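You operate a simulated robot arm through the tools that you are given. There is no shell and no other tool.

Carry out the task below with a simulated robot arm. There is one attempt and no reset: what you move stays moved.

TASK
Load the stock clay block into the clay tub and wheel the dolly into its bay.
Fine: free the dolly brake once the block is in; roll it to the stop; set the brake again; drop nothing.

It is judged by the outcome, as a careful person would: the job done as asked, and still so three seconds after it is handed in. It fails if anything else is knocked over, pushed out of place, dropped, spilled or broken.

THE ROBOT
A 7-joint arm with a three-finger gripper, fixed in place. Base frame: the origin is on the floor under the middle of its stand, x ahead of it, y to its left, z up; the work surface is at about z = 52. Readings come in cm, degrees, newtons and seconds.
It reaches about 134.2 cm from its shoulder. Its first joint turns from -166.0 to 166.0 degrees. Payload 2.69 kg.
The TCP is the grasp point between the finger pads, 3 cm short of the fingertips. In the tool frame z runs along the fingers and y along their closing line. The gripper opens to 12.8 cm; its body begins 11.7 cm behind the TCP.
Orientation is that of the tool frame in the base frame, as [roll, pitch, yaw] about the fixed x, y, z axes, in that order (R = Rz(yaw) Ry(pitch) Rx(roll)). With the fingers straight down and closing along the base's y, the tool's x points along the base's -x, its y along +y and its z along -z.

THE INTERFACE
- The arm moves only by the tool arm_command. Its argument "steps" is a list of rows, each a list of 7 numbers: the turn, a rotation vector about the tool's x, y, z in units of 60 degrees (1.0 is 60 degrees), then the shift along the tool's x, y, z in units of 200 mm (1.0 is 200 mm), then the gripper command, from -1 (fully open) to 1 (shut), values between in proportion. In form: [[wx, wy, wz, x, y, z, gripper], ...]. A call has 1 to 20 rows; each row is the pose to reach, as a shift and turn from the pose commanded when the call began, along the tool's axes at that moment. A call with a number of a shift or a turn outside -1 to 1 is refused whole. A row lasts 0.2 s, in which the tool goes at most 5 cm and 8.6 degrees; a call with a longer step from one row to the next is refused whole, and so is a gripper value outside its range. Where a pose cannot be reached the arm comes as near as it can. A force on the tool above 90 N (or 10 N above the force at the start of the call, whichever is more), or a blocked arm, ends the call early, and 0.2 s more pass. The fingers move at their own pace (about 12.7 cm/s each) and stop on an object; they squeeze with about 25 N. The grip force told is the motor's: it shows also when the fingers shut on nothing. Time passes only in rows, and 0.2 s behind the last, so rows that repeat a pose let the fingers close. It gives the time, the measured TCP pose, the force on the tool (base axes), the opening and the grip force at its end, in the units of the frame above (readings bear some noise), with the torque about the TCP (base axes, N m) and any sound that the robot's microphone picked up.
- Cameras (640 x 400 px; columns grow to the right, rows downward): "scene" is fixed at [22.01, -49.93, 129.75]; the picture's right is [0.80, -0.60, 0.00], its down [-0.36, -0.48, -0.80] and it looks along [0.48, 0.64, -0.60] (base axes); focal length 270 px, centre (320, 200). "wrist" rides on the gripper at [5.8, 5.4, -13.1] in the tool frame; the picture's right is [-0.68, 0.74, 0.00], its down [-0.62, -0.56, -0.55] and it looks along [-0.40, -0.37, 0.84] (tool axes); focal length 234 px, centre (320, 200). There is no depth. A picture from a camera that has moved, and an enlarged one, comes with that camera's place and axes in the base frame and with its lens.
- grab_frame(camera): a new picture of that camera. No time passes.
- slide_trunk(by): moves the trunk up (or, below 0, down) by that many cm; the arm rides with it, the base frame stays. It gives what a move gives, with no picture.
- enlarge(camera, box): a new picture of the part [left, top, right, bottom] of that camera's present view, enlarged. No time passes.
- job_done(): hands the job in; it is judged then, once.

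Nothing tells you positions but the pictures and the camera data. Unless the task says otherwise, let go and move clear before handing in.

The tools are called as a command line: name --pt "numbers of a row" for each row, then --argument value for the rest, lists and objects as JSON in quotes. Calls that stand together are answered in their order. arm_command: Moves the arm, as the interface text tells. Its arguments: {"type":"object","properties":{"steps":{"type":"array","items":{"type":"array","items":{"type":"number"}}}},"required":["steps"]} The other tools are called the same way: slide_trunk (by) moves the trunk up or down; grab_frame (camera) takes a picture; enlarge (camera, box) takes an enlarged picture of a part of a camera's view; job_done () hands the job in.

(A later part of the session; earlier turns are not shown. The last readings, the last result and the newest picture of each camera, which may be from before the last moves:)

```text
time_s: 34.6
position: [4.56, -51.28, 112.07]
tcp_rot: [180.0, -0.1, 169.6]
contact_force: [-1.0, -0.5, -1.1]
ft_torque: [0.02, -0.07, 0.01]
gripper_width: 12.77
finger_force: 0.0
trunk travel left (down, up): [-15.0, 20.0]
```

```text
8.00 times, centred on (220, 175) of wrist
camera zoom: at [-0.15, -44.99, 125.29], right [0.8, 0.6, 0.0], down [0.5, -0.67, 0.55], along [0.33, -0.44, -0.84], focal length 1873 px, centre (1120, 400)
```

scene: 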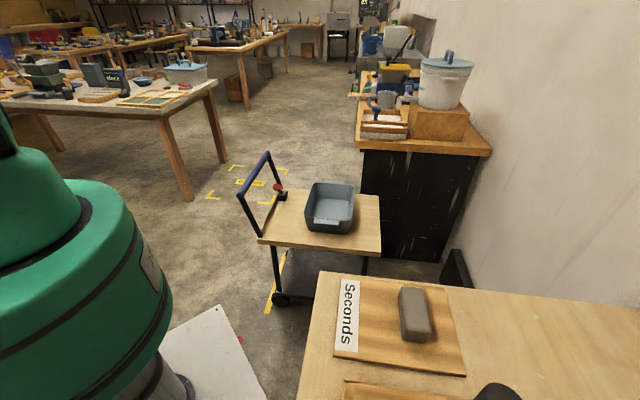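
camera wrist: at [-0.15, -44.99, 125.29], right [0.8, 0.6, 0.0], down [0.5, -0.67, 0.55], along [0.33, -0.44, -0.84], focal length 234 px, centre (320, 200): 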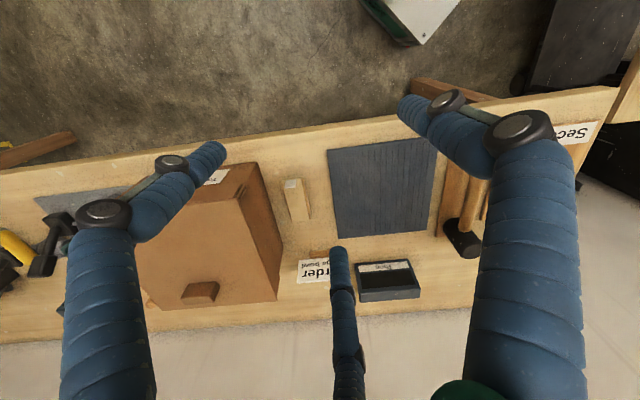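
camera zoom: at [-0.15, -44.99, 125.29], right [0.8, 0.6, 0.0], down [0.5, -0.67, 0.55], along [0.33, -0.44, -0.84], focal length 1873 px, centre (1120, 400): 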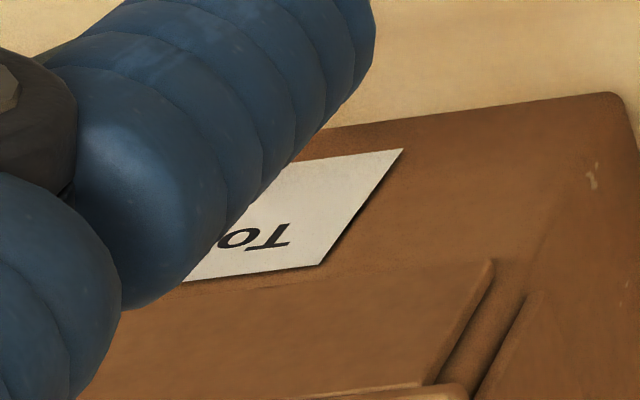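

The label starts with "To…"; a finger hides the rest. I'll shift a little and look again.

arm_command --pt "0 0 0 0.2 0.1 0 -1" --pt "0 0 0 0.4 0.2 0 -1" --pt "0 0 0 0.6 0.3 0 -1" --pt "0 0 0 0.8 0.4 0 -1" --pt "0 0 0 0.8 0.4 0 -1"

grab_frame --camera "wrist"

enlarge --camera "wrist" --box '[220, 120, 400, 260]'

```text
time_s: 35.8
position: [-9.56, -40.36, 111.67]
tcp_rot: [179.9, 0.0, 169.5]
contact_force: [-0.4, 0.1, 0.2]
ft_torque: [-0.03, 0.0, 0.0]
gripper_width: 12.78
finger_force: 0.0
trunk travel left (down, up): [-15.0, 20.0]
```

```text
taken
camera wrist: at [-14.22, -34.03, 124.81], right [0.8, 0.6, 0.0], down [0.5, -0.67, 0.55], along [0.33, -0.44, -0.84], focal length 234 px, centre (320, 200)
```

wrist: 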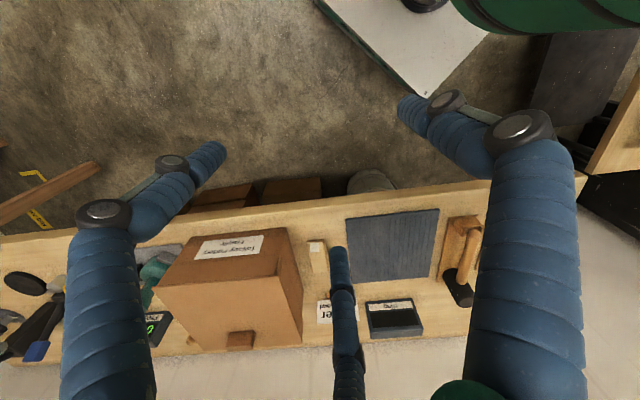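

```text
2.86 times, centred on (310, 190) of wrist
camera zoom: at [-14.22, -34.03, 124.81], right [0.8, 0.6, 0.0], down [0.5, -0.67, 0.55], along [0.33, -0.44, -0.84], focal length 669 px, centre (349, 229)
```

zoom: 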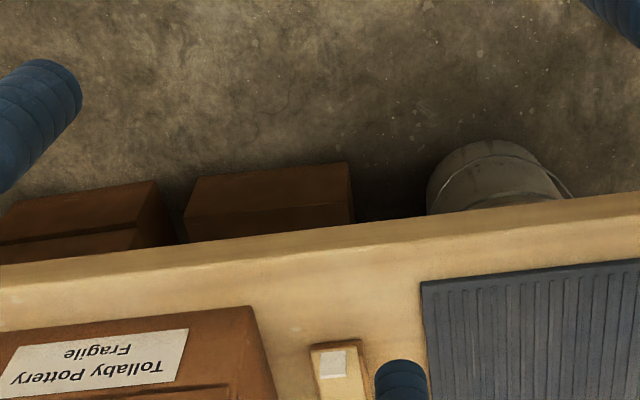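

The box is just a shipping carton ("Tollaby Pottery – Fragile"), so it isn't the clay store. I'll look closer at the cream-coloured block beside it and the rest of this end.

enlarge --camera "wrist" --box '[290, 220, 370, 280]'

enlarge --camera "wrist" --box '[0, 150, 260, 380]'

enlarge --camera "wrist" --box '[340, 190, 500, 350]'

```text
6.67 times, centred on (330, 250) of wrist
camera zoom: at [-14.22, -34.03, 124.81], right [0.8, 0.6, 0.0], down [0.5, -0.67, 0.55], along [0.33, -0.44, -0.84], focal length 1561 px, centre (253, -133)
```

zoom: 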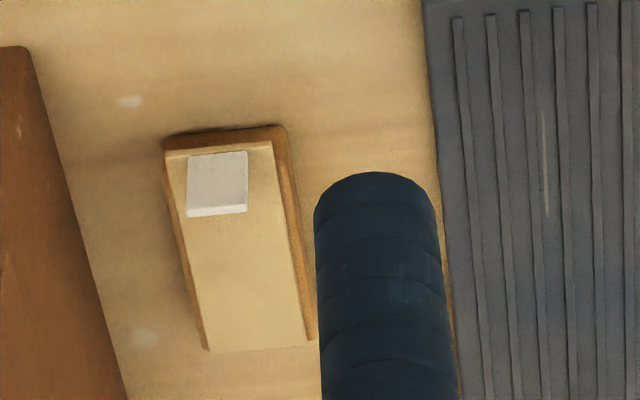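

```text
1.74 times, centred on (130, 265) of wrist
camera zoom: at [-14.22, -34.03, 124.81], right [0.8, 0.6, 0.0], down [0.5, -0.67, 0.55], along [0.33, -0.44, -0.84], focal length 407 px, centre (650, 87)
```

zoom: 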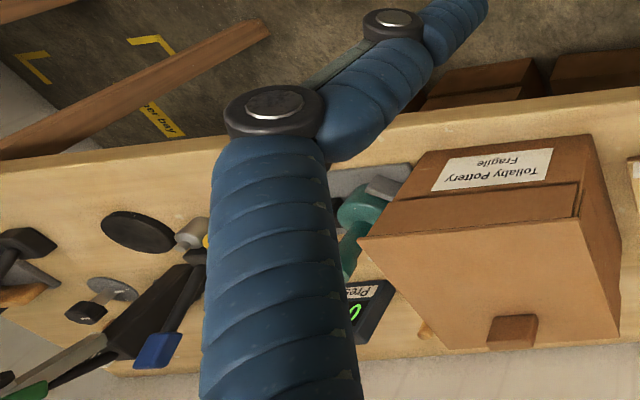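

```text
2.50 times, centred on (420, 270) of wrist
camera zoom: at [-14.22, -34.03, 124.81], right [0.8, 0.6, 0.0], down [0.5, -0.67, 0.55], along [0.33, -0.44, -0.84], focal length 585 px, centre (70, 25)
```

zoom: 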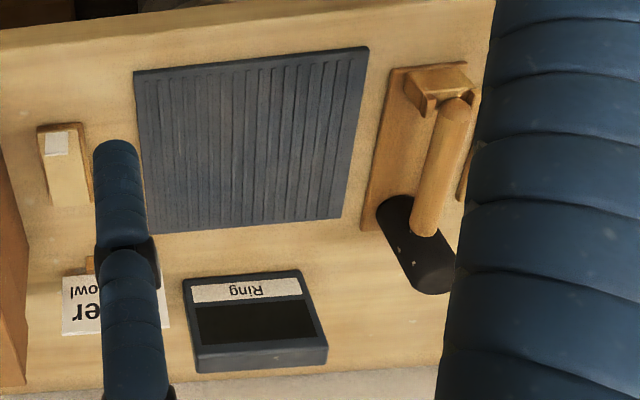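

There's also a third bay label ("…er bay") on the floor here, but nothing like a stock clay block. I'll go back toward the dolly and look down onto the far bench and into the gap from higher up.

arm_command --pt "0 0 0 -0.2 -0.02 0 -1" --pt "0 0 0 -0.4 -0.04 0 -1" --pt "0 0 0 -0.6 -0.06 0 -1" --pt "0 0 0 -0.8 -0.08 0 -1" --pt "0 0 0 -0.91 -0.088 0 -1"

arm_command --pt "0 0 0 -0.19 0.05 0 -1" --pt "0 0 0 -0.38 0.1 0 -1" --pt "0 0 0 -0.57 0.15 0 -1" --pt "0 0 0 -0.76 0.2 0 -1" --pt "0 0 0 -0.92 0.245 0 -1"

arm_command --pt "0 0 0 -0.161 0.121 0 -1" --pt "0 0 0 -0.322 0.242 0 -1" --pt "0 0 0 -0.483 0.363 0 -1" --pt "0 0 0 -0.644 0.484 0 -1" --pt "0 0 0 -0.805 0.605 0 -1"

arm_command --pt "0 0 0 -0.146 0.149 0 -1" --pt "0 0 0 -0.292 0.297 0 -1" --pt "0 0 0 -0.438 0.446 0 -1" --pt "0 0 0 -0.584 0.594 0 -1" --pt "0 0 0 -0.73 0.743 0 -1"

arm_command --pt "0 0 0 -0.107 0.192 0 -1" --pt "0 0 0 -0.214 0.384 0 -1" --pt "0 0 0 -0.321 0.576 0 -1" --pt "0 0 0 -0.428 0.768 0 -1" --pt "0 0 0 -0.535 0.96 0 -1"

slide_trunk --by 20

grab_frame --camera "wrist"

```text
time_s: 37.0
position: [8.16, -45.43, 111.72]
tcp_rot: [180.0, -0.1, 169.6]
contact_force: [0.5, -0.5, -0.7]
ft_torque: [0.0, 0.0, -0.01]
gripper_width: 12.79
finger_force: 0.0
trunk travel left (down, up): [-15.0, 20.0]
```

```text
time_s: 38.2
position: [27.24, -43.93, 111.88]
tcp_rot: [179.9, -0.1, 169.6]
contact_force: [0.3, 0.2, -0.2]
ft_torque: [-0.02, -0.03, -0.01]
gripper_width: 12.77
finger_force: 0.1
trunk travel left (down, up): [-15.0, 20.0]
```

```text
time_s: 39.4
position: [45.3, -34.62, 112.19]
tcp_rot: [179.9, -0.2, 169.6]
contact_force: [-0.7, -1.7, -0.1]
ft_torque: [-0.01, -0.02, -0.03]
gripper_width: 12.82
finger_force: 0.2
trunk travel left (down, up): [-15.0, 20.0]
```

```text
time_s: 40.6
position: [62.25, -22.56, 111.51]
tcp_rot: [179.9, -0.2, 169.6]
contact_force: [0.4, 0.2, 0.8]
ft_torque: [0.0, -0.03, 0.0]
gripper_width: 12.79
finger_force: 0.0
trunk travel left (down, up): [-15.0, 20.0]
```

```text
time_s: 41.8
position: [76.02, -5.9, 112.05]
tcp_rot: [179.9, -0.1, 169.6]
contact_force: [-1.1, -0.5, 0.6]
ft_torque: [0.03, -0.01, 0.0]
gripper_width: 12.79
finger_force: 0.1
trunk travel left (down, up): [-15.0, 20.0]
```

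```text
time_s: 44.0
position: [75.99, -5.99, 132.13]
tcp_rot: [179.9, -0.1, 169.6]
contact_force: [0.4, -0.1, -0.1]
ft_torque: [0.01, -0.01, 0.0]
gripper_width: 12.8
finger_force: 0.0
trunk travel left (down, up): [-35.0, 0.0]
```

```text
taken
camera wrist: at [71.26, 0.35, 145.28], right [0.8, 0.6, 0.0], down [0.5, -0.67, 0.55], along [0.33, -0.44, -0.84], focal length 234 px, centre (320, 200)
```

wrist: 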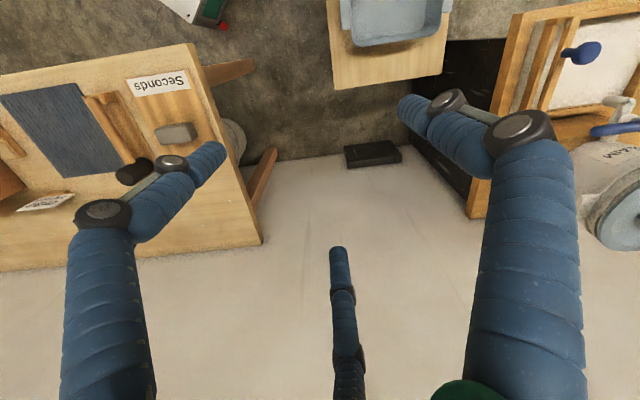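

From higher up I see the near bench, gap, stop, dolly edge and the start of the far bench. I'll move toward the far bench and turn the camera onto it.

arm_command --pt "0 0 -0.125 -0.075 0.109 0 -1" --pt "0 0 -0.25 -0.15 0.218 0 -1" --pt "0 0 -0.375 -0.225 0.326 0 -1" --pt "0 0 -0.5 -0.3 0.435 0 -1" --pt "0 0 -0.625 -0.375 0.544 0 -1" --pt "0 0 -0.75 -0.45 0.653 0 -1" --pt "0 0 -0.875 -0.525 0.761 0 -1" --pt "0 0 -1.0 -0.6 0.87 0 -1"

arm_command --pt "0 0 -0.125 0 0 0 -1" --pt "0 0 -0.25 0 0 0 -1" --pt "0 0 -0.375 0 0 0 -1" --pt "0 0 -0.5 0 0 0 -1" --pt "0 0 -0.62 0 0 0 -1" --pt "0 0 -0.62 0 0 0 -1"

grab_frame --camera "wrist"

```text
time_s: 45.8
position: [91.08, 9.31, 131.81]
tcp_rot: [179.9, 0.1, -130.2]
contact_force: [-0.2, -0.8, -0.4]
ft_torque: [-0.04, -0.01, -0.02]
gripper_width: 12.78
finger_force: 0.1
trunk travel left (down, up): [-35.0, 0.0]
```

```text
time_s: 47.2
position: [90.98, 8.98, 132.04]
tcp_rot: [179.9, 0.0, -93.1]
contact_force: [-0.8, 0.7, 0.4]
ft_torque: [-0.01, -0.01, 0.02]
gripper_width: 12.81
finger_force: 0.1
trunk travel left (down, up): [-35.0, 0.0]
```

```text
taken
camera wrist: at [85.29, 3.46, 145.22], right [-0.7, 0.72, 0.0], down [0.6, 0.58, 0.55], along [0.39, 0.38, -0.84], focal length 234 px, centre (320, 200)
```

wrist: 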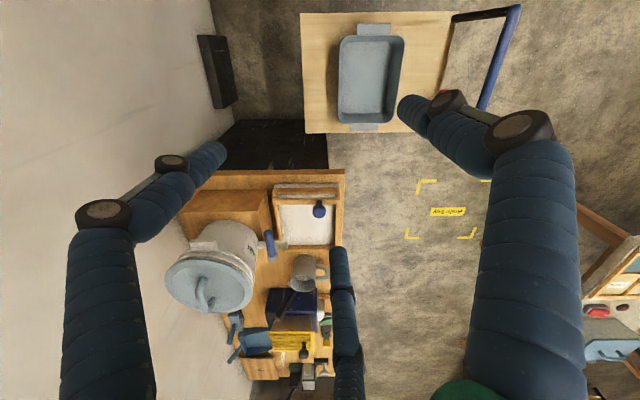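

This gives a good overhead view of the far bench, the dolly and the Aisle bay. I'll zoom in on the far bench and on the gap.

enlarge --camera "wrist" --box '[160, 160, 360, 390]'

enlarge --camera "wrist" --box '[180, 0, 420, 180]'

enlarge --camera "wrist" --box '[400, 0, 540, 120]'

```text
1.74 times, centred on (260, 275) of wrist
camera zoom: at [85.29, 3.46, 145.22], right [-0.7, 0.72, 0.0], down [0.6, 0.58, 0.55], along [0.39, 0.38, -0.84], focal length 407 px, centre (424, 70)
```

zoom: 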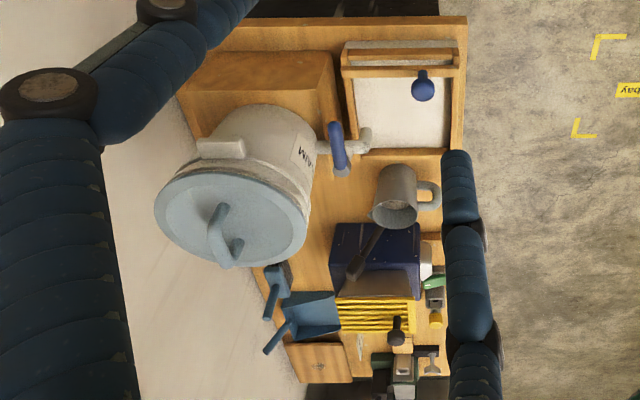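

```text
2.22 times, centred on (300, 90) of wrist
camera zoom: at [85.29, 3.46, 145.22], right [-0.7, 0.72, 0.0], down [0.6, 0.58, 0.55], along [0.39, 0.38, -0.84], focal length 520 px, centre (364, 444)
```

zoom: 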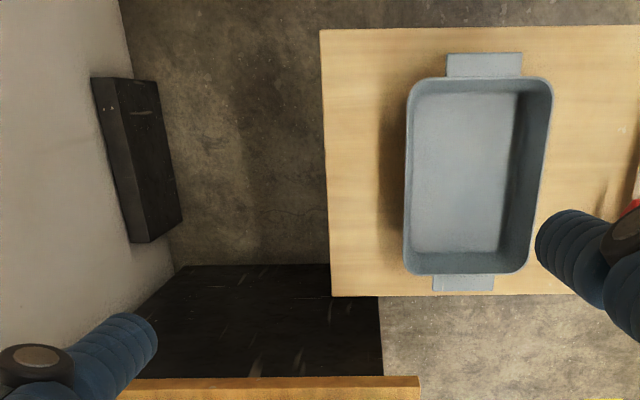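

```text
3.33 times, centred on (470, 60) of wrist
camera zoom: at [85.29, 3.46, 145.22], right [-0.7, 0.72, 0.0], down [0.6, 0.58, 0.55], along [0.39, 0.38, -0.84], focal length 781 px, centre (-180, 667)
```

zoom: 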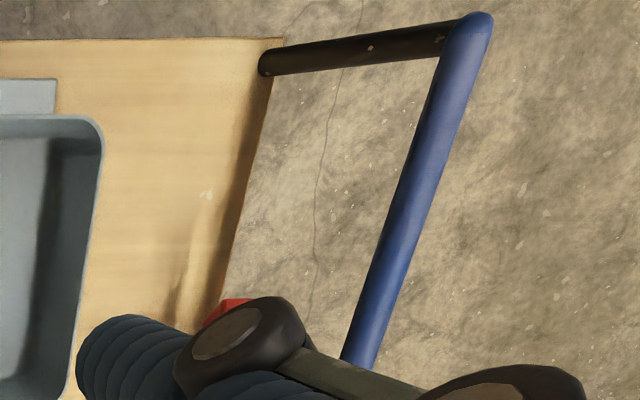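

Checking both cameras together, the near bench top is at about z=77 (not 52; the dolly deck is near 51), and the gap's stop is centred on the dolly's axis, about 40 cm ahead. That gap is clearly the dolly's bay. Now I'll look closely at the block on the "Seconds" board and its surroundings before deciding whether it is the right one.

arm_command --pt "0 0 0 0.166 0.141 0 -1" --pt "0 0 0 0.332 0.282 0 -1" --pt "0 0 0 0.498 0.423 0 -1" --pt "0 0 0 0.665 0.565 0 -1" --pt "0 0 0 0.831 0.706 0 -1" --pt "0 0 0 0.997 0.847 0 -1"

arm_command --pt "0 0 0 0.13 0.11 0.07 -1" --pt "0 0 0 0.26 0.22 0.14 -1" --pt "0 0 0 0.39 0.33 0.21 -1" --pt "0 0 0 0.52 0.44 0.28 -1" --pt "0 0 0 0.65 0.55 0.35 -1" --pt "0 0 0 0.78 0.66 0.42 -1" --pt "0 0 0 0.78 0.66 0.42 -1"

grab_frame --camera "wrist"

grab_frame --camera "scene"

```text
time_s: 48.6
position: [72.77, -10.25, 132.04]
tcp_rot: [-180.0, 0.1, -93.2]
contact_force: [-0.4, -0.8, 0.7]
ft_torque: [0.02, -0.03, 0.0]
gripper_width: 12.8
finger_force: 0.1
trunk travel left (down, up): [-35.0, 0.0]
```

```text
time_s: 50.2
position: [58.44, -25.1, 123.5]
tcp_rot: [180.0, 0.1, -93.2]
contact_force: [-0.3, 0.1, 1.0]
ft_torque: [0.04, -0.03, 0.03]
gripper_width: 12.8
finger_force: 0.1
trunk travel left (down, up): [-35.0, 0.0]
```

```text
taken
camera wrist: at [52.77, -30.67, 136.7], right [-0.7, 0.72, 0.0], down [0.6, 0.58, 0.55], along [0.39, 0.38, -0.84], focal length 234 px, centre (320, 200)
```

wrist: 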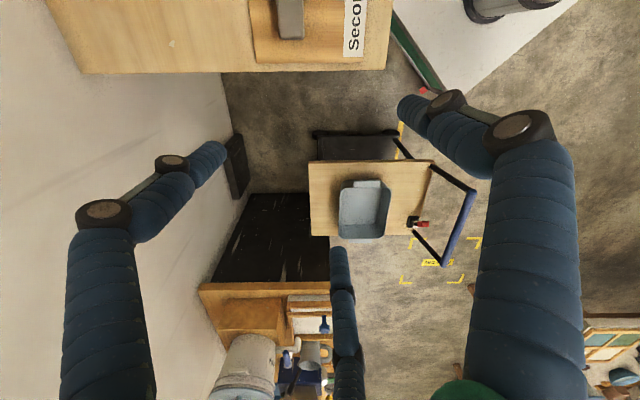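

```text
taken
```

scene: 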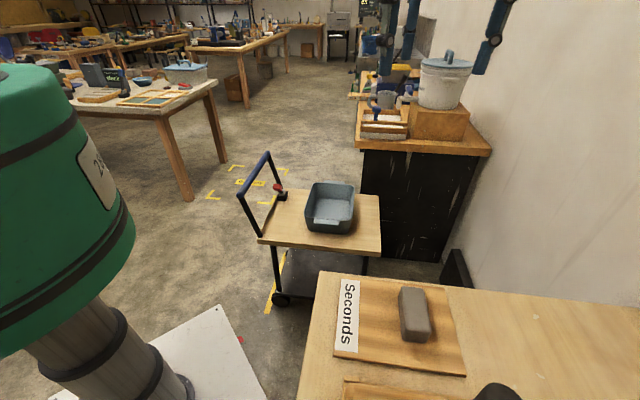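

The layout is now clear: dolly between the benches, stop against the wall, brake (red) at the handle end, tub empty. I'll move directly over the block for a close look at it and the board.

arm_command --pt "0 0 0 0.2 0.1 0 -1" --pt "0 0 0 0.4 0.2 0 -1" --pt "0 0 0 0.6 0.3 0.0 -1" --pt "0 0 0 0.8 0.35 0.0 -1" --pt "0 0 0 0.8 0.35 0.0 -1"

grab_frame --camera "wrist"

enlarge --camera "wrist" --box '[140, 0, 440, 190]'

```text
time_s: 51.4
position: [50.79, -40.82, 123.62]
tcp_rot: [179.9, 0.1, -93.2]
contact_force: [0.4, -0.4, 0.8]
ft_torque: [0.03, 0.0, 0.0]
gripper_width: 12.77
finger_force: 0.0
trunk travel left (down, up): [-35.0, 0.0]
```

```text
taken
camera wrist: at [45.15, -46.31, 136.9], right [-0.7, 0.72, 0.0], down [0.6, 0.58, 0.55], along [0.39, 0.38, -0.84], focal length 234 px, centre (320, 200)
```

wrist: 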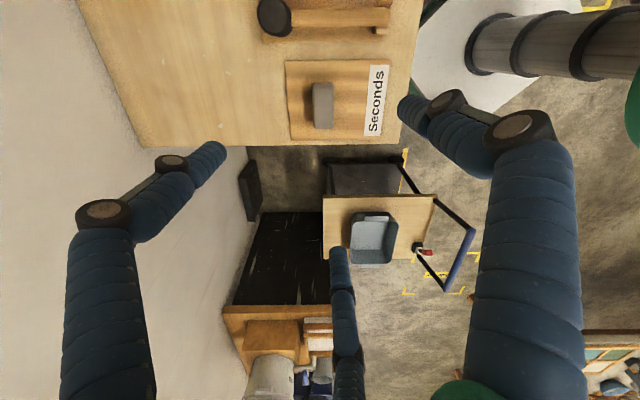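

```text
2.11 times, centred on (290, 95) of wrist
camera zoom: at [45.15, -46.31, 136.9], right [-0.7, 0.72, 0.0], down [0.6, 0.58, 0.55], along [0.39, 0.38, -0.84], focal length 493 px, centre (383, 421)
```

zoom: 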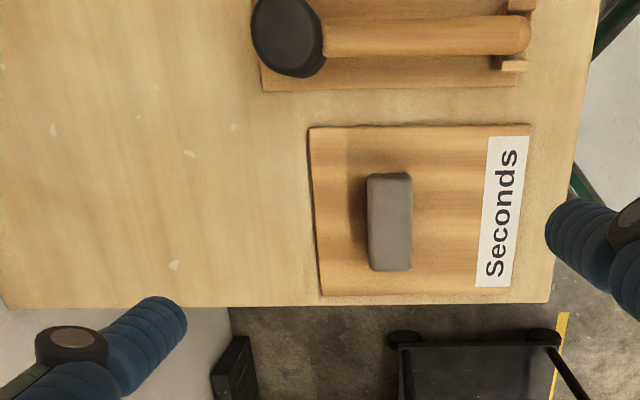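

The block is a grey clay block about 12–13 cm long at roughly (52, −38.5), top z≈83, on the board labelled "Seconds". Before settling on it I'll check the one place not yet seen: under the benches and the dolly's lower shelf.

arm_command --pt "0 0 0.12 -0.125 -0.1 0 -1" --pt "0 0 0.24 -0.25 -0.2 0 -1" --pt "0 0 0.36 -0.375 -0.3 0 -1" --pt "0 0 0.48 -0.5 -0.4 0 -1" --pt "0 0 0.6 -0.625 -0.5 0 -1" --pt "0 0 0.72 -0.75 -0.6 0 -1" --pt "0 0 0.84 -0.875 -0.7 0 -1" --pt "0 0 0.96 -1.0 -0.8 0 -1"

arm_command --pt "0 0 0.12 -0.06 0.12 0 -1" --pt "0 0 0.24 -0.12 0.24 0 -1" --pt "0 0 0.36 -0.18 0.36 0 -1" --pt "0 0 0.48 -0.24 0.48 0 -1" --pt "0 0 0.6 -0.3 0.6 0 -1" --pt "0 0 0.72 -0.36 0.72 0 -1" --pt "0 0 0.84 -0.42 0.84 0 -1" --pt "0 0 0.96 -0.48 0.96 0 -1"

grab_frame --camera "wrist"

```text
time_s: 53.2
position: [68.21, -21.14, 123.54]
tcp_rot: [180.0, 0.0, -150.8]
contact_force: [-0.8, 0.1, 1.1]
ft_torque: [-0.02, 0.02, 0.01]
gripper_width: 12.8
finger_force: 0.1
trunk travel left (down, up): [-35.0, 0.0]
```

```text
time_s: 55.0
position: [67.14, 0.04, 123.59]
tcp_rot: [180.0, -0.1, 151.5]
contact_force: [-0.6, 0.1, -0.1]
ft_torque: [0.02, -0.02, -0.01]
gripper_width: 12.81
finger_force: 0.1
trunk travel left (down, up): [-35.0, 0.0]
```

```text
taken
camera wrist: at [64.64, 7.52, 136.74], right [0.95, 0.32, 0.0], down [0.27, -0.79, 0.55], along [0.18, -0.52, -0.84], focal length 234 px, centre (320, 200)
```

wrist: 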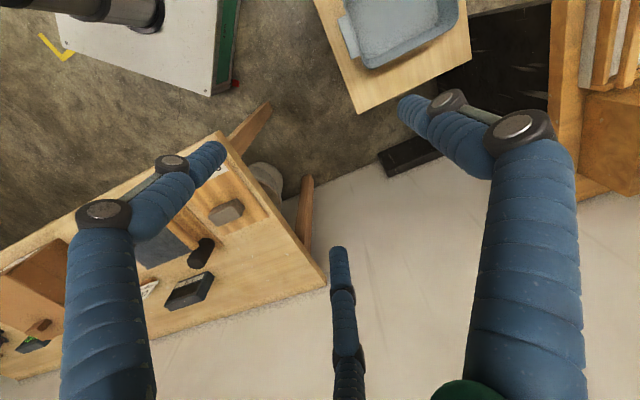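

I'll move over the dolly, lower, and turn the camera toward the underside of the near bench.

arm_command --pt "0 0 0.12 -0.075 0.098 0.125 -1" --pt "0 0 0.24 -0.15 0.195 0.25 -1" --pt "0 0 0.36 -0.225 0.293 0.375 -1" --pt "0 0 0.48 -0.3 0.39 0.5 -1" --pt "0 0 0.6 -0.375 0.488 0.625 -1" --pt "0 0 0.72 -0.45 0.585 0.75 -1" --pt "0 0 0.84 -0.525 0.683 0.875 -1" --pt "0 0 0.94 -0.6 0.78 1.0 -1"

arm_command --pt "0.085 -0.092 0 0 0 0 -1" --pt "0.17 -0.185 0 0 0 0 -1" --pt "0.255 -0.277 0 0 0 0 -1" --pt "0.34 -0.37 0 0 0 0 -1" --pt "0.425 -0.4625 0 0 0 0 -1" --pt "0.51 -0.555 0 0 0 0 -1" --pt "0.51 -0.555 0 0 0 0 -1"

grab_frame --camera "wrist"

```text
time_s: 56.8
position: [85.0, 7.9, 103.87]
tcp_rot: [-179.9, -0.2, 95.1]
contact_force: [0.1, -0.7, -1.0]
ft_torque: [-0.03, 0.04, 0.04]
gripper_width: 12.8
finger_force: 0.1
trunk travel left (down, up): [-35.0, 0.0]
```

```text
time_s: 58.4
position: [84.94, 8.12, 103.69]
tcp_rot: [-145.6, 31.6, 105.2]
contact_force: [0.0, 0.7, -0.2]
ft_torque: [-0.05, 0.01, 0.0]
gripper_width: 12.8
finger_force: 0.0
trunk travel left (down, up): [-35.0, 0.0]
```

```text
taken
camera wrist: at [94.05, 19.95, 107.37], right [0.79, -0.61, 0.0], down [-0.12, -0.16, 0.98], along [-0.6, -0.78, -0.2], focal length 234 px, centre (320, 200)
```

wrist: 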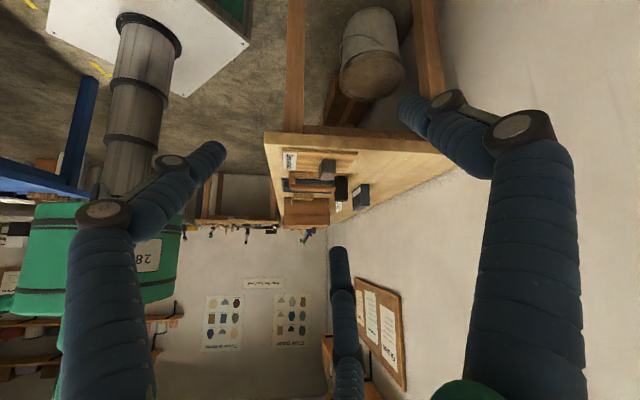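

Under the near bench I see only a bucket and cartons. I'll zoom there and on the notice board in case it tells where stock is kept.

enlarge --camera "wrist" --box '[260, 0, 460, 130]'

enlarge --camera "wrist" --box '[180, 120, 420, 270]'

enlarge --camera "wrist" --box '[320, 260, 420, 400]'

enlarge --camera "wrist" --box '[190, 260, 330, 370]'

```text
3.08 times, centred on (360, 65) of wrist
camera zoom: at [94.05, 19.95, 107.37], right [0.79, -0.61, 0.0], down [-0.12, -0.16, 0.98], along [-0.6, -0.78, -0.2], focal length 720 px, centre (197, 615)
```

zoom: 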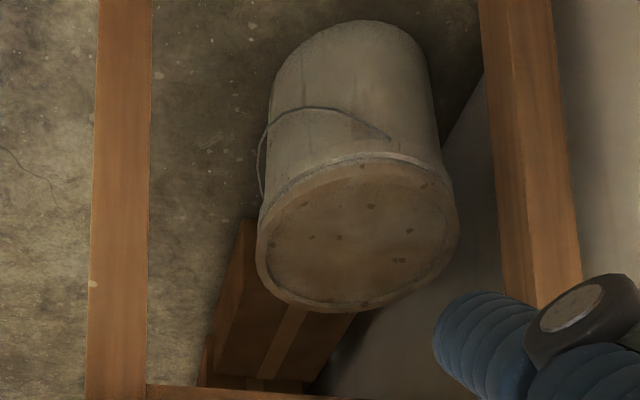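

```text
2.67 times, centred on (300, 195) of wrist
camera zoom: at [94.05, 19.95, 107.37], right [0.79, -0.61, 0.0], down [-0.12, -0.16, 0.98], along [-0.6, -0.78, -0.2], focal length 624 px, centre (373, 213)
```

zoom: 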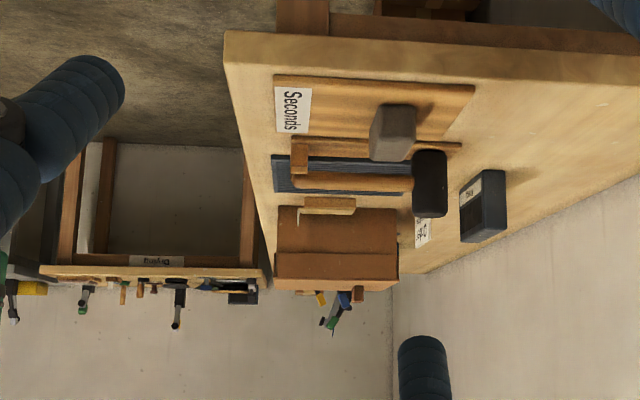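

```text
2.86 times, centred on (370, 330) of wrist
camera zoom: at [94.05, 19.95, 107.37], right [0.79, -0.61, 0.0], down [-0.12, -0.16, 0.98], along [-0.6, -0.78, -0.2], focal length 669 px, centre (177, -171)
```

zoom: 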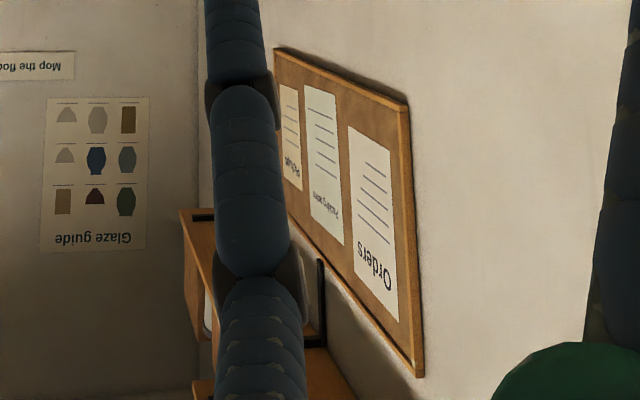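

```text
3.64 times, centred on (260, 315) of wrist
camera zoom: at [94.05, 19.95, 107.37], right [0.79, -0.61, 0.0], down [-0.12, -0.16, 0.98], along [-0.6, -0.78, -0.2], focal length 852 px, centre (538, -218)
```

zoom: 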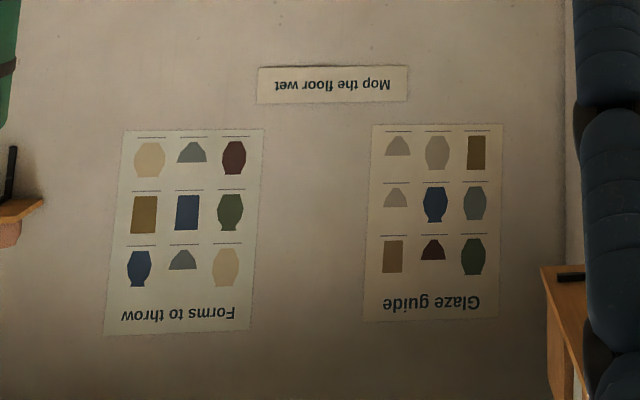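

The wall notices are ordinary studio signs and tell nothing about stock; there's no second block anywhere I've looked. One last check toward the robot's left and rear before I settle on this block.

arm_command --pt "0.065 0.06 0.088 0.073 -0.106 -0.035 -1" --pt "0.131 0.12 0.176 0.146 -0.212 -0.07 -1" --pt "0.196 0.18 0.264 0.219 -0.319 -0.105 -1" --pt "0.262 0.24 0.351 0.292 -0.425 -0.14 -1" --pt "0.327 0.3 0.439 0.366 -0.531 -0.175 -1" --pt "0.393 0.361 0.527 0.439 -0.638 -0.21 -1" --pt "0.458 0.421 0.615 0.512 -0.744 -0.245 -1" --pt "0.524 0.481 0.703 0.585 -0.85 -0.28 -1" --pt "0.524 0.481 0.703 0.585 -0.85 -0.28 -1"

grab_frame --camera "wrist"

```text
time_s: 60.4
position: [70.08, 22.07, 109.76]
tcp_rot: [-145.5, 31.6, 45.1]
contact_force: [0.0, -0.6, 0.5]
ft_torque: [0.01, -0.03, -0.03]
gripper_width: 12.79
finger_force: 0.0
trunk travel left (down, up): [-35.0, 0.0]
```

```text
taken
camera wrist: at [84.81, 20.07, 113.42], right [-0.13, -0.99, 0.0], down [-0.2, 0.02, 0.98], along [-0.97, 0.13, -0.2], focal length 234 px, centre (320, 200)
```

wrist: 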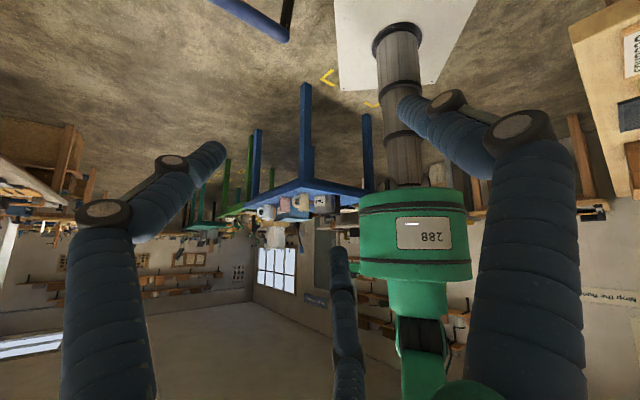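

There is a blue table behind the robot on its left, with several things on it, and its near corner looks within reach. I'll zoom in on it.

enlarge --camera "wrist" --box '[200, 150, 400, 270]'

enlarge --camera "wrist" --box '[240, 180, 360, 250]'

```text
3.20 times, centred on (300, 210) of wrist
camera zoom: at [84.81, 20.07, 113.42], right [-0.13, -0.99, 0.0], down [-0.2, 0.02, 0.98], along [-0.97, 0.13, -0.2], focal length 749 px, centre (384, 168)
```

zoom: 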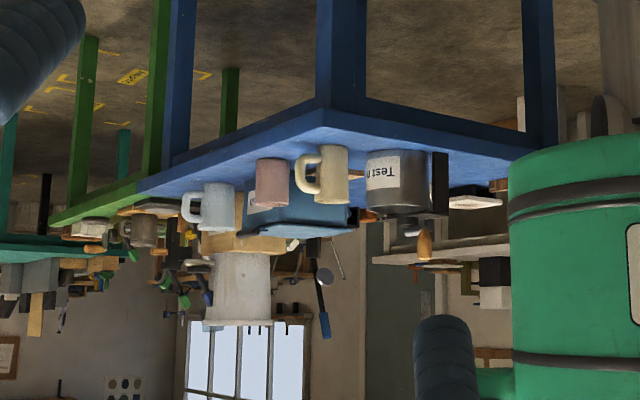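

```text
5.33 times, centred on (300, 215) of wrist
camera zoom: at [84.81, 20.07, 113.42], right [-0.13, -0.99, 0.0], down [-0.2, 0.02, 0.98], along [-0.97, 0.13, -0.2], focal length 1249 px, centre (427, 120)
```

zoom: 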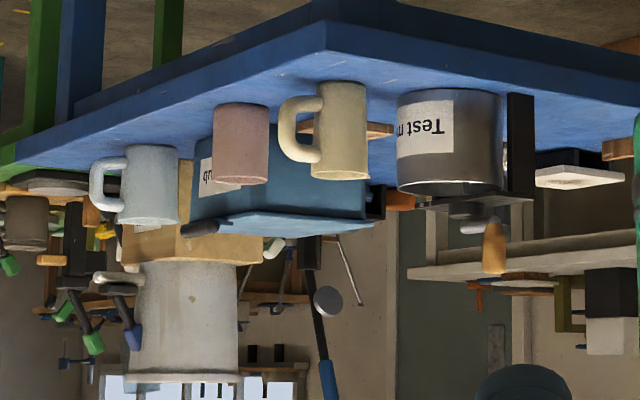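

Behind the robot there's a blue table with mugs, a "Test m…" pot and a blue tub-like box. The stock block could be back there, so I'll level the tool and bring the camera around the robot's left side to look down at that table.

arm_command --pt "-0.073 0.079 0 0.001 -0.127 0.056 -1" --pt "-0.146 0.159 0 0.003 -0.254 0.111 -1" --pt "-0.219 0.238 0 0.004 -0.381 0.167 -1" --pt "-0.291 0.317 0 0.006 -0.509 0.223 -1" --pt "-0.364 0.396 0 0.007 -0.636 0.279 -1" --pt "-0.437 0.476 0 0.009 -0.763 0.334 -1" --pt "-0.51 0.555 0 0.01 -0.89 0.39 -1"

```text
time_s: 62.0
position: [59.61, 35.9, 112.95]
tcp_rot: [-177.0, 2.6, 35.3]
contact_force: [0.4, -0.1, 0.1]
ft_torque: [0.04, -0.01, -0.01]
gripper_width: 12.8
finger_force: 0.0
out of reach, approached as far as the arm can: row 7
trunk travel left (down, up): [-35.0, 0.0]
```

The tool is nearly level. I'll continue around to the left, letting the wrist unwind as I go.

arm_command --pt "0 0 -0.1 -0.024 -0.139 -0.05 -1" --pt "0 0 -0.2 -0.047 -0.279 -0.1 -1" --pt "0 0 -0.3 -0.071 -0.418 -0.15 -1" --pt "0 0 -0.4 -0.095 -0.558 -0.2 -1" --pt "0 0 -0.5 -0.119 -0.697 -0.25 -1" --pt "0 0 -0.6 -0.142 -0.837 -0.3 -1" --pt "0 0 -0.7 -0.166 -0.976 -0.35 -1"

grab_frame --camera "wrist"

```text
time_s: 63.6
position: [45.89, 49.88, 121.3]
tcp_rot: [-176.1, 0.1, 77.3]
contact_force: [-0.5, 0.5, 0.2]
ft_torque: [0.0, -0.02, -0.02]
gripper_width: 12.79
finger_force: 0.0
trunk travel left (down, up): [-35.0, 0.0]
```

```text
taken
camera wrist: at [53.29, 54.22, 134.11], right [0.57, -0.82, -0.05], down [-0.65, -0.49, 0.59], along [-0.51, -0.3, -0.81], focal length 234 px, centre (320, 200)
```

wrist: 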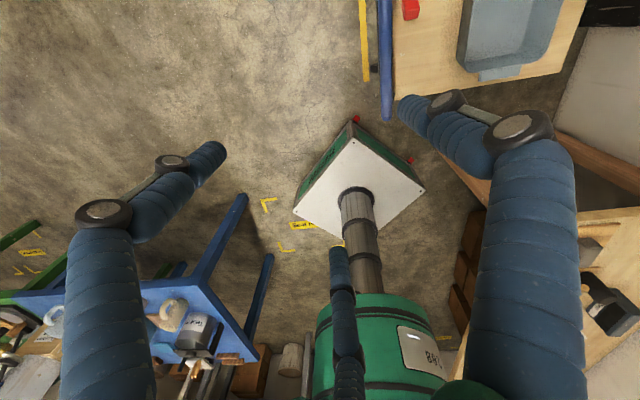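

The blue table's corner is at lower left of this view, behind the robot's left. I'll move farther round to look at its top.

arm_command --pt "0 0 0 0.06 -0.188 0 -1" --pt "0 0 0 0.12 -0.376 0 -1" --pt "0 0 0 0.18 -0.564 0 -1" --pt "0 0 0 0.24 -0.752 0 -1" --pt "0 0 0 0.3 -0.94 0 -1"

arm_command --pt "0 0 0 0.038 -0.194 0 -1" --pt "0 0 0 0.076 -0.388 0 -1" --pt "0 0 0 0.114 -0.582 0 -1" --pt "0 0 0 0.152 -0.776 0 -1" --pt "0 0 0 0.19 -0.97 0 -1"

grab_frame --camera "wrist"

```text
time_s: 64.8
position: [28.84, 59.88, 123.02]
tcp_rot: [-176.1, -0.1, 77.3]
contact_force: [-0.8, 1.0, 0.0]
ft_torque: [0.0, -0.04, 0.02]
gripper_width: 12.79
finger_force: 0.0
trunk travel left (down, up): [-35.0, 0.0]
```

```text
time_s: 66.0
position: [17.66, 64.64, 123.34]
tcp_rot: [-175.5, -0.2, 77.7]
contact_force: [0.6, -1.2, 0.6]
ft_torque: [0.13, -0.06, 0.0]
gripper_width: 12.81
finger_force: 0.0
out of reach, approached as far as the arm can: row 3, 4, 5
trunk travel left (down, up): [-35.0, 0.0]
```

```text
taken
camera wrist: at [25.01, 68.82, 136.07], right [0.57, -0.82, -0.06], down [-0.64, -0.49, 0.59], along [-0.51, -0.3, -0.81], focal length 234 px, centre (320, 200)
```

wrist: 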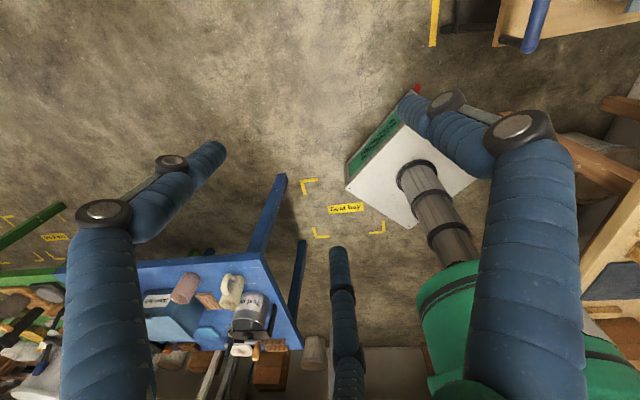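

Now I can see the blue table from above. I'll zoom in on its contents.

enlarge --camera "wrist" --box '[120, 240, 320, 400]'

enlarge --camera "wrist" --box '[0, 200, 120, 400]'

arm_command --pt "0 0 -0.12 0 0 0 -1" --pt "0 0 -0.24 0 0 0 -1" --pt "0 0 -0.36 0 0 0 -1" --pt "0 0 -0.48 0 0 0 -1" --pt "0 0 -0.6 0 0 0 -1" --pt "0 0 -0.72 0 0 0 -1" --pt "0 0 -0.72 0 0 0 -1"

grab_frame --camera "wrist"

```text
2.50 times, centred on (220, 320) of wrist
camera zoom: at [25.01, 68.82, 136.07], right [0.57, -0.82, -0.06], down [-0.64, -0.49, 0.59], along [-0.51, -0.3, -0.81], focal length 585 px, centre (570, -100)
```

zoom: 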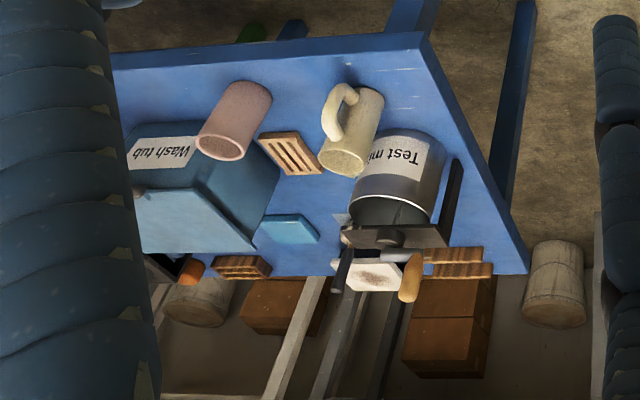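

```text
2.00 times, centred on (60, 300) of wrist
camera zoom: at [25.01, 68.82, 136.07], right [0.57, -0.82, -0.06], down [-0.64, -0.49, 0.59], along [-0.51, -0.3, -0.81], focal length 468 px, centre (840, 0)
```

zoom: 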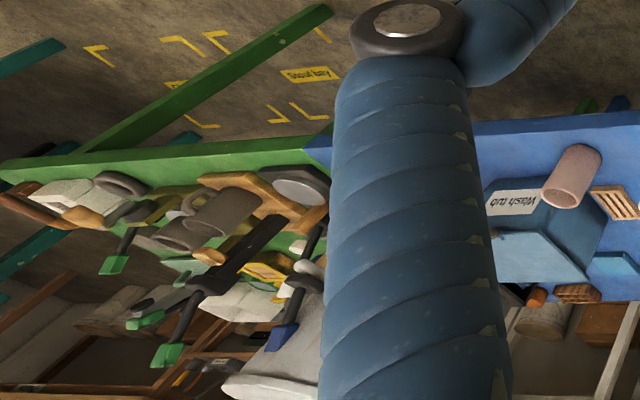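

```text
time_s: 67.6
position: [17.99, 64.56, 123.36]
tcp_rot: [-177.2, -2.6, 120.4]
contact_force: [-0.8, 0.0, 0.4]
ft_torque: [0.0, -0.03, -0.01]
gripper_width: 12.82
finger_force: 0.0
trunk travel left (down, up): [-35.0, 0.0]
```

```text
taken
camera wrist: at [20.47, 72.04, 136.58], right [0.98, -0.21, -0.07], down [-0.14, -0.83, 0.55], along [-0.17, -0.52, -0.83], focal length 234 px, centre (320, 200)
```

wrist: 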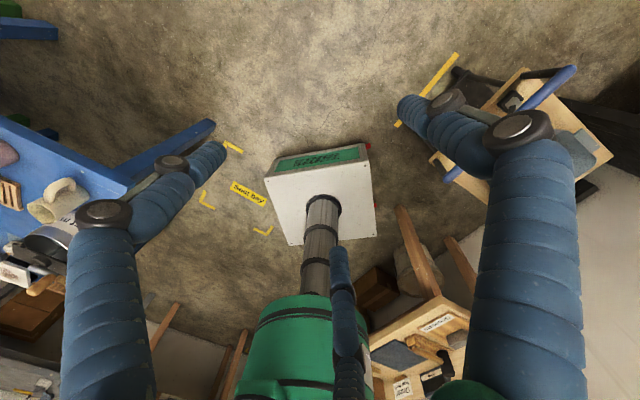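

That table is a separate wash station ("Wash tub", "Test mix") with no clay block. The grey block on the near bench is the only clay block within reach, so I take it as the stock block: centre ≈(52, −38.7), long axis along the e2 diagonal (+x+y). The tub's rim is at z≈60, centred ≈(81, 22). I'll travel back, levelling the tool, to line up above the block.

arm_command --pt "-0.01 -0.009 0 -0.122 0.093 0 -1" --pt "-0.019 -0.017 0 -0.243 0.185 0 -1" --pt "-0.028 -0.026 0 -0.365 0.278 0 -1" --pt "-0.038 -0.034 0 -0.487 0.371 0 -1" --pt "-0.047 -0.043 0 -0.608 0.463 0 -1" --pt "-0.047 -0.043 0 -0.73 0.556 0 -1"

```text
time_s: 69.0
position: [34.7, 57.6, 122.16]
tcp_rot: [180.0, -0.1, 120.5]
contact_force: [0.1, -0.8, -0.4]
ft_torque: [-0.02, 0.01, 0.03]
gripper_width: 12.78
finger_force: 0.2
trunk travel left (down, up): [-35.0, 0.0]
```

Level again at (34.7, 57.6). I'll swing back over the dolly at height while turning the wrist to the grasp yaw of −135°.

arm_command --pt "0 0 -0.12 -0.18 0.039 0 -1" --pt "0 0 -0.24 -0.36 0.079 0 -1" --pt "0 0 -0.36 -0.54 0.118 0 -1" --pt "0 0 -0.48 -0.72 0.158 0 -1" --pt "0 0 -0.6 -0.9 0.197 0 -1"

arm_command --pt "0 0 -0.12 -0.184 -0.072 0 -1" --pt "0 0 -0.24 -0.368 -0.144 0 -1" --pt "0 0 -0.36 -0.552 -0.216 0 -1" --pt "0 0 -0.48 -0.736 -0.288 0 -1" --pt "0 0 -0.6 -0.92 -0.36 0 -1"

arm_command --pt "0 0 -0.108 0.012 -0.192 0 -1" --pt "0 0 -0.216 0.024 -0.384 0 -1" --pt "0 0 -0.324 0.036 -0.576 0 -1" --pt "0 0 -0.432 0.048 -0.768 0 -1" --pt "0 0 -0.54 0.06 -0.96 0 -1"

arm_command --pt "0 0 0 0.16 -0.14 0 -1" --pt "0 0 0 0.32 -0.28 0 -1" --pt "0 0 0 0.48 -0.42 0 -1" --pt "0 0 0 0.64 -0.56 0 -1" --pt "0 0 0 0.8 -0.7 0 -1" --pt "0 0 0 0.8 -0.7 0 -1"

grab_frame --camera "wrist"

```text
time_s: 70.2
position: [47.44, 44.17, 122.36]
tcp_rot: [179.9, -0.1, 156.6]
contact_force: [0.2, 0.2, 0.3]
ft_torque: [-0.03, 0.01, 0.02]
gripper_width: 12.81
finger_force: 0.1
trunk travel left (down, up): [-35.0, 0.0]
```

```text
time_s: 71.4
position: [61.53, 29.98, 122.17]
tcp_rot: [179.8, -0.1, -167.3]
contact_force: [-0.1, -0.7, 1.1]
ft_torque: [-0.02, 0.01, -0.03]
gripper_width: 12.81
finger_force: 0.0
trunk travel left (down, up): [-35.0, 0.0]
```

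```text
time_s: 72.6
position: [64.04, 10.91, 122.28]
tcp_rot: [179.9, 0.0, -135.0]
contact_force: [-0.4, -0.3, -0.5]
ft_torque: [0.04, 0.03, -0.02]
gripper_width: 12.82
finger_force: 0.0
trunk travel left (down, up): [-35.0, 0.0]
```

```text
time_s: 74.0
position: [63.03, -10.15, 121.88]
tcp_rot: [179.9, 0.0, -135.0]
contact_force: [0.9, -1.2, 0.2]
ft_torque: [0.02, 0.02, 0.0]
gripper_width: 12.79
finger_force: 0.1
trunk travel left (down, up): [-35.0, 0.0]
```

```text
taken
camera wrist: at [55.04, -10.5, 135.07], right [-0.04, 1.0, 0.0], down [0.84, 0.03, 0.55], along [0.55, 0.02, -0.84], focal length 234 px, centre (320, 200)
```

wrist: 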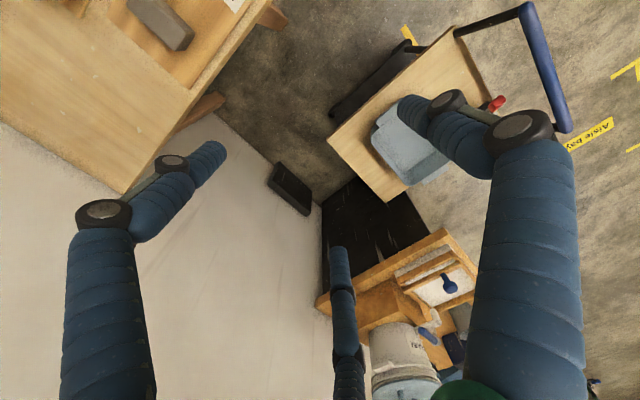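

Wrist is at the grasp yaw. Next I'll go over the block and lower to about z=108 to measure it precisely.

arm_command --pt "0 0 0 0.175 -0.078 0 -1" --pt "0 0 0 0.35 -0.155 0 -1" --pt "0 0 0 0.525 -0.233 0 -1" --pt "0 0 0 0.7 -0.31 0 -1"

arm_command --pt "0 0 0 0.14 -0.062 0.1 -1" --pt "0 0 0 0.28 -0.124 0.2 -1" --pt "0 0 0 0.42 -0.186 0.3 -1" --pt "0 0 0 0.56 -0.248 0.4 -1" --pt "0 0 0 0.7 -0.31 0.5 -1" --pt "0 0 0 0.7 -0.31 0.65 -1" --pt "0 0 0 0.7 -0.31 0.65 -1"

grab_frame --camera "wrist"

grab_frame --camera "scene"

```text
time_s: 75.0
position: [57.56, -24.44, 121.93]
tcp_rot: [179.9, 0.0, -135.0]
contact_force: [0.1, 0.4, 0.6]
ft_torque: [0.02, -0.02, -0.05]
gripper_width: 12.78
finger_force: 0.0
trunk travel left (down, up): [-35.0, 0.0]
```

```text
time_s: 76.6
position: [51.92, -38.7, 108.95]
tcp_rot: [179.9, 0.0, -135.2]
contact_force: [1.0, 0.5, -1.0]
ft_torque: [-0.02, 0.03, 0.01]
gripper_width: 12.79
finger_force: 0.0
trunk travel left (down, up): [-35.0, 0.0]
```

```text
taken
camera wrist: at [43.99, -39.05, 122.11], right [-0.04, 1.0, 0.0], down [0.84, 0.03, 0.55], along [0.55, 0.02, -0.84], focal length 234 px, centre (320, 200)
```

wrist: 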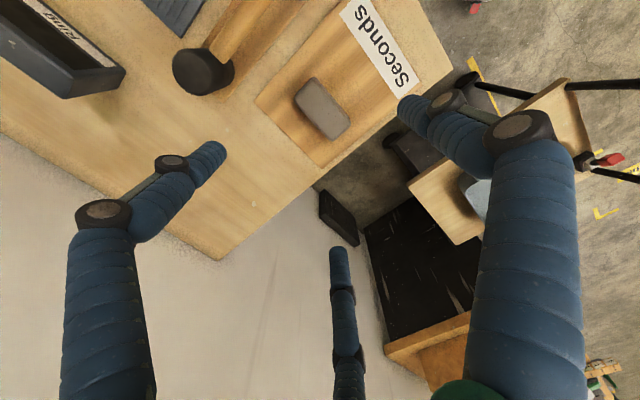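

```text
taken
```

scene: 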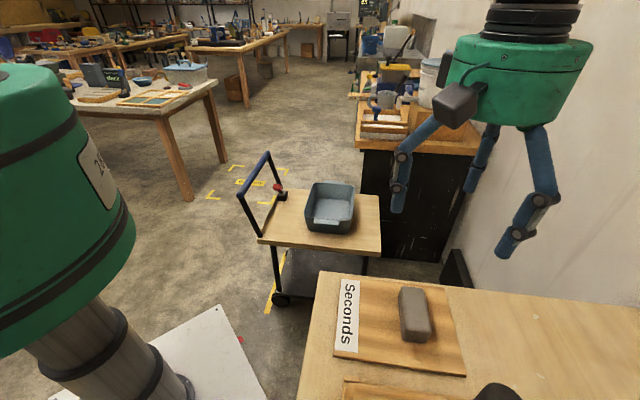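

I'm above the block. I'll enlarge it in both views to measure its centre, size and angle.

enlarge --camera "wrist" --box '[240, 40, 400, 180]'

enlarge --camera "scene" --box '[330, 265, 480, 385]'

```text
2.86 times, centred on (320, 110) of wrist
camera zoom: at [43.99, -39.05, 122.11], right [-0.04, 1.0, 0.0], down [0.84, 0.03, 0.55], along [0.55, 0.02, -0.84], focal length 669 px, centre (320, 457)
```

zoom: 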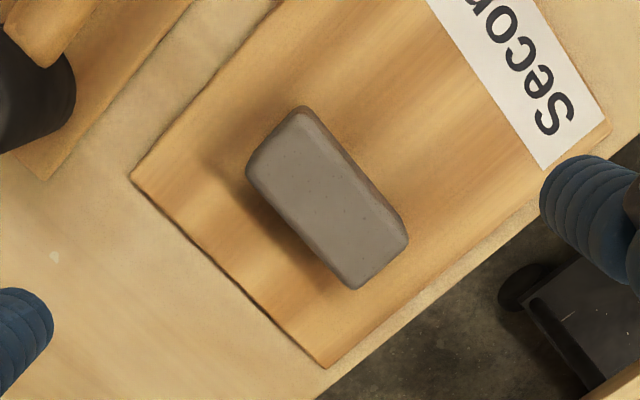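

```text
3.33 times, centred on (405, 325) of scene
camera zoom: at [22.01, -49.93, 129.75], right [0.8, -0.6, 0.0], down [-0.36, -0.48, -0.8], along [0.48, 0.64, -0.6], focal length 899 px, centre (37, -217)
```

zoom: 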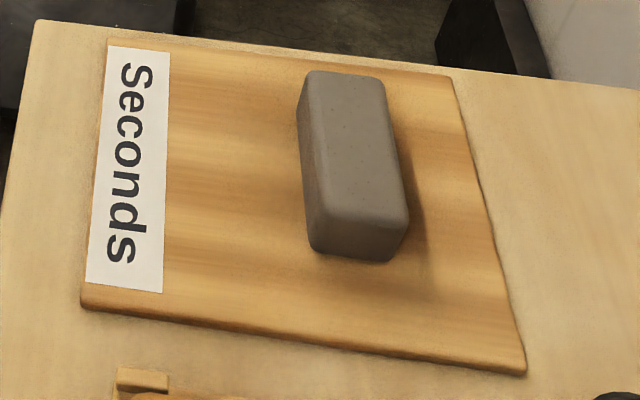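

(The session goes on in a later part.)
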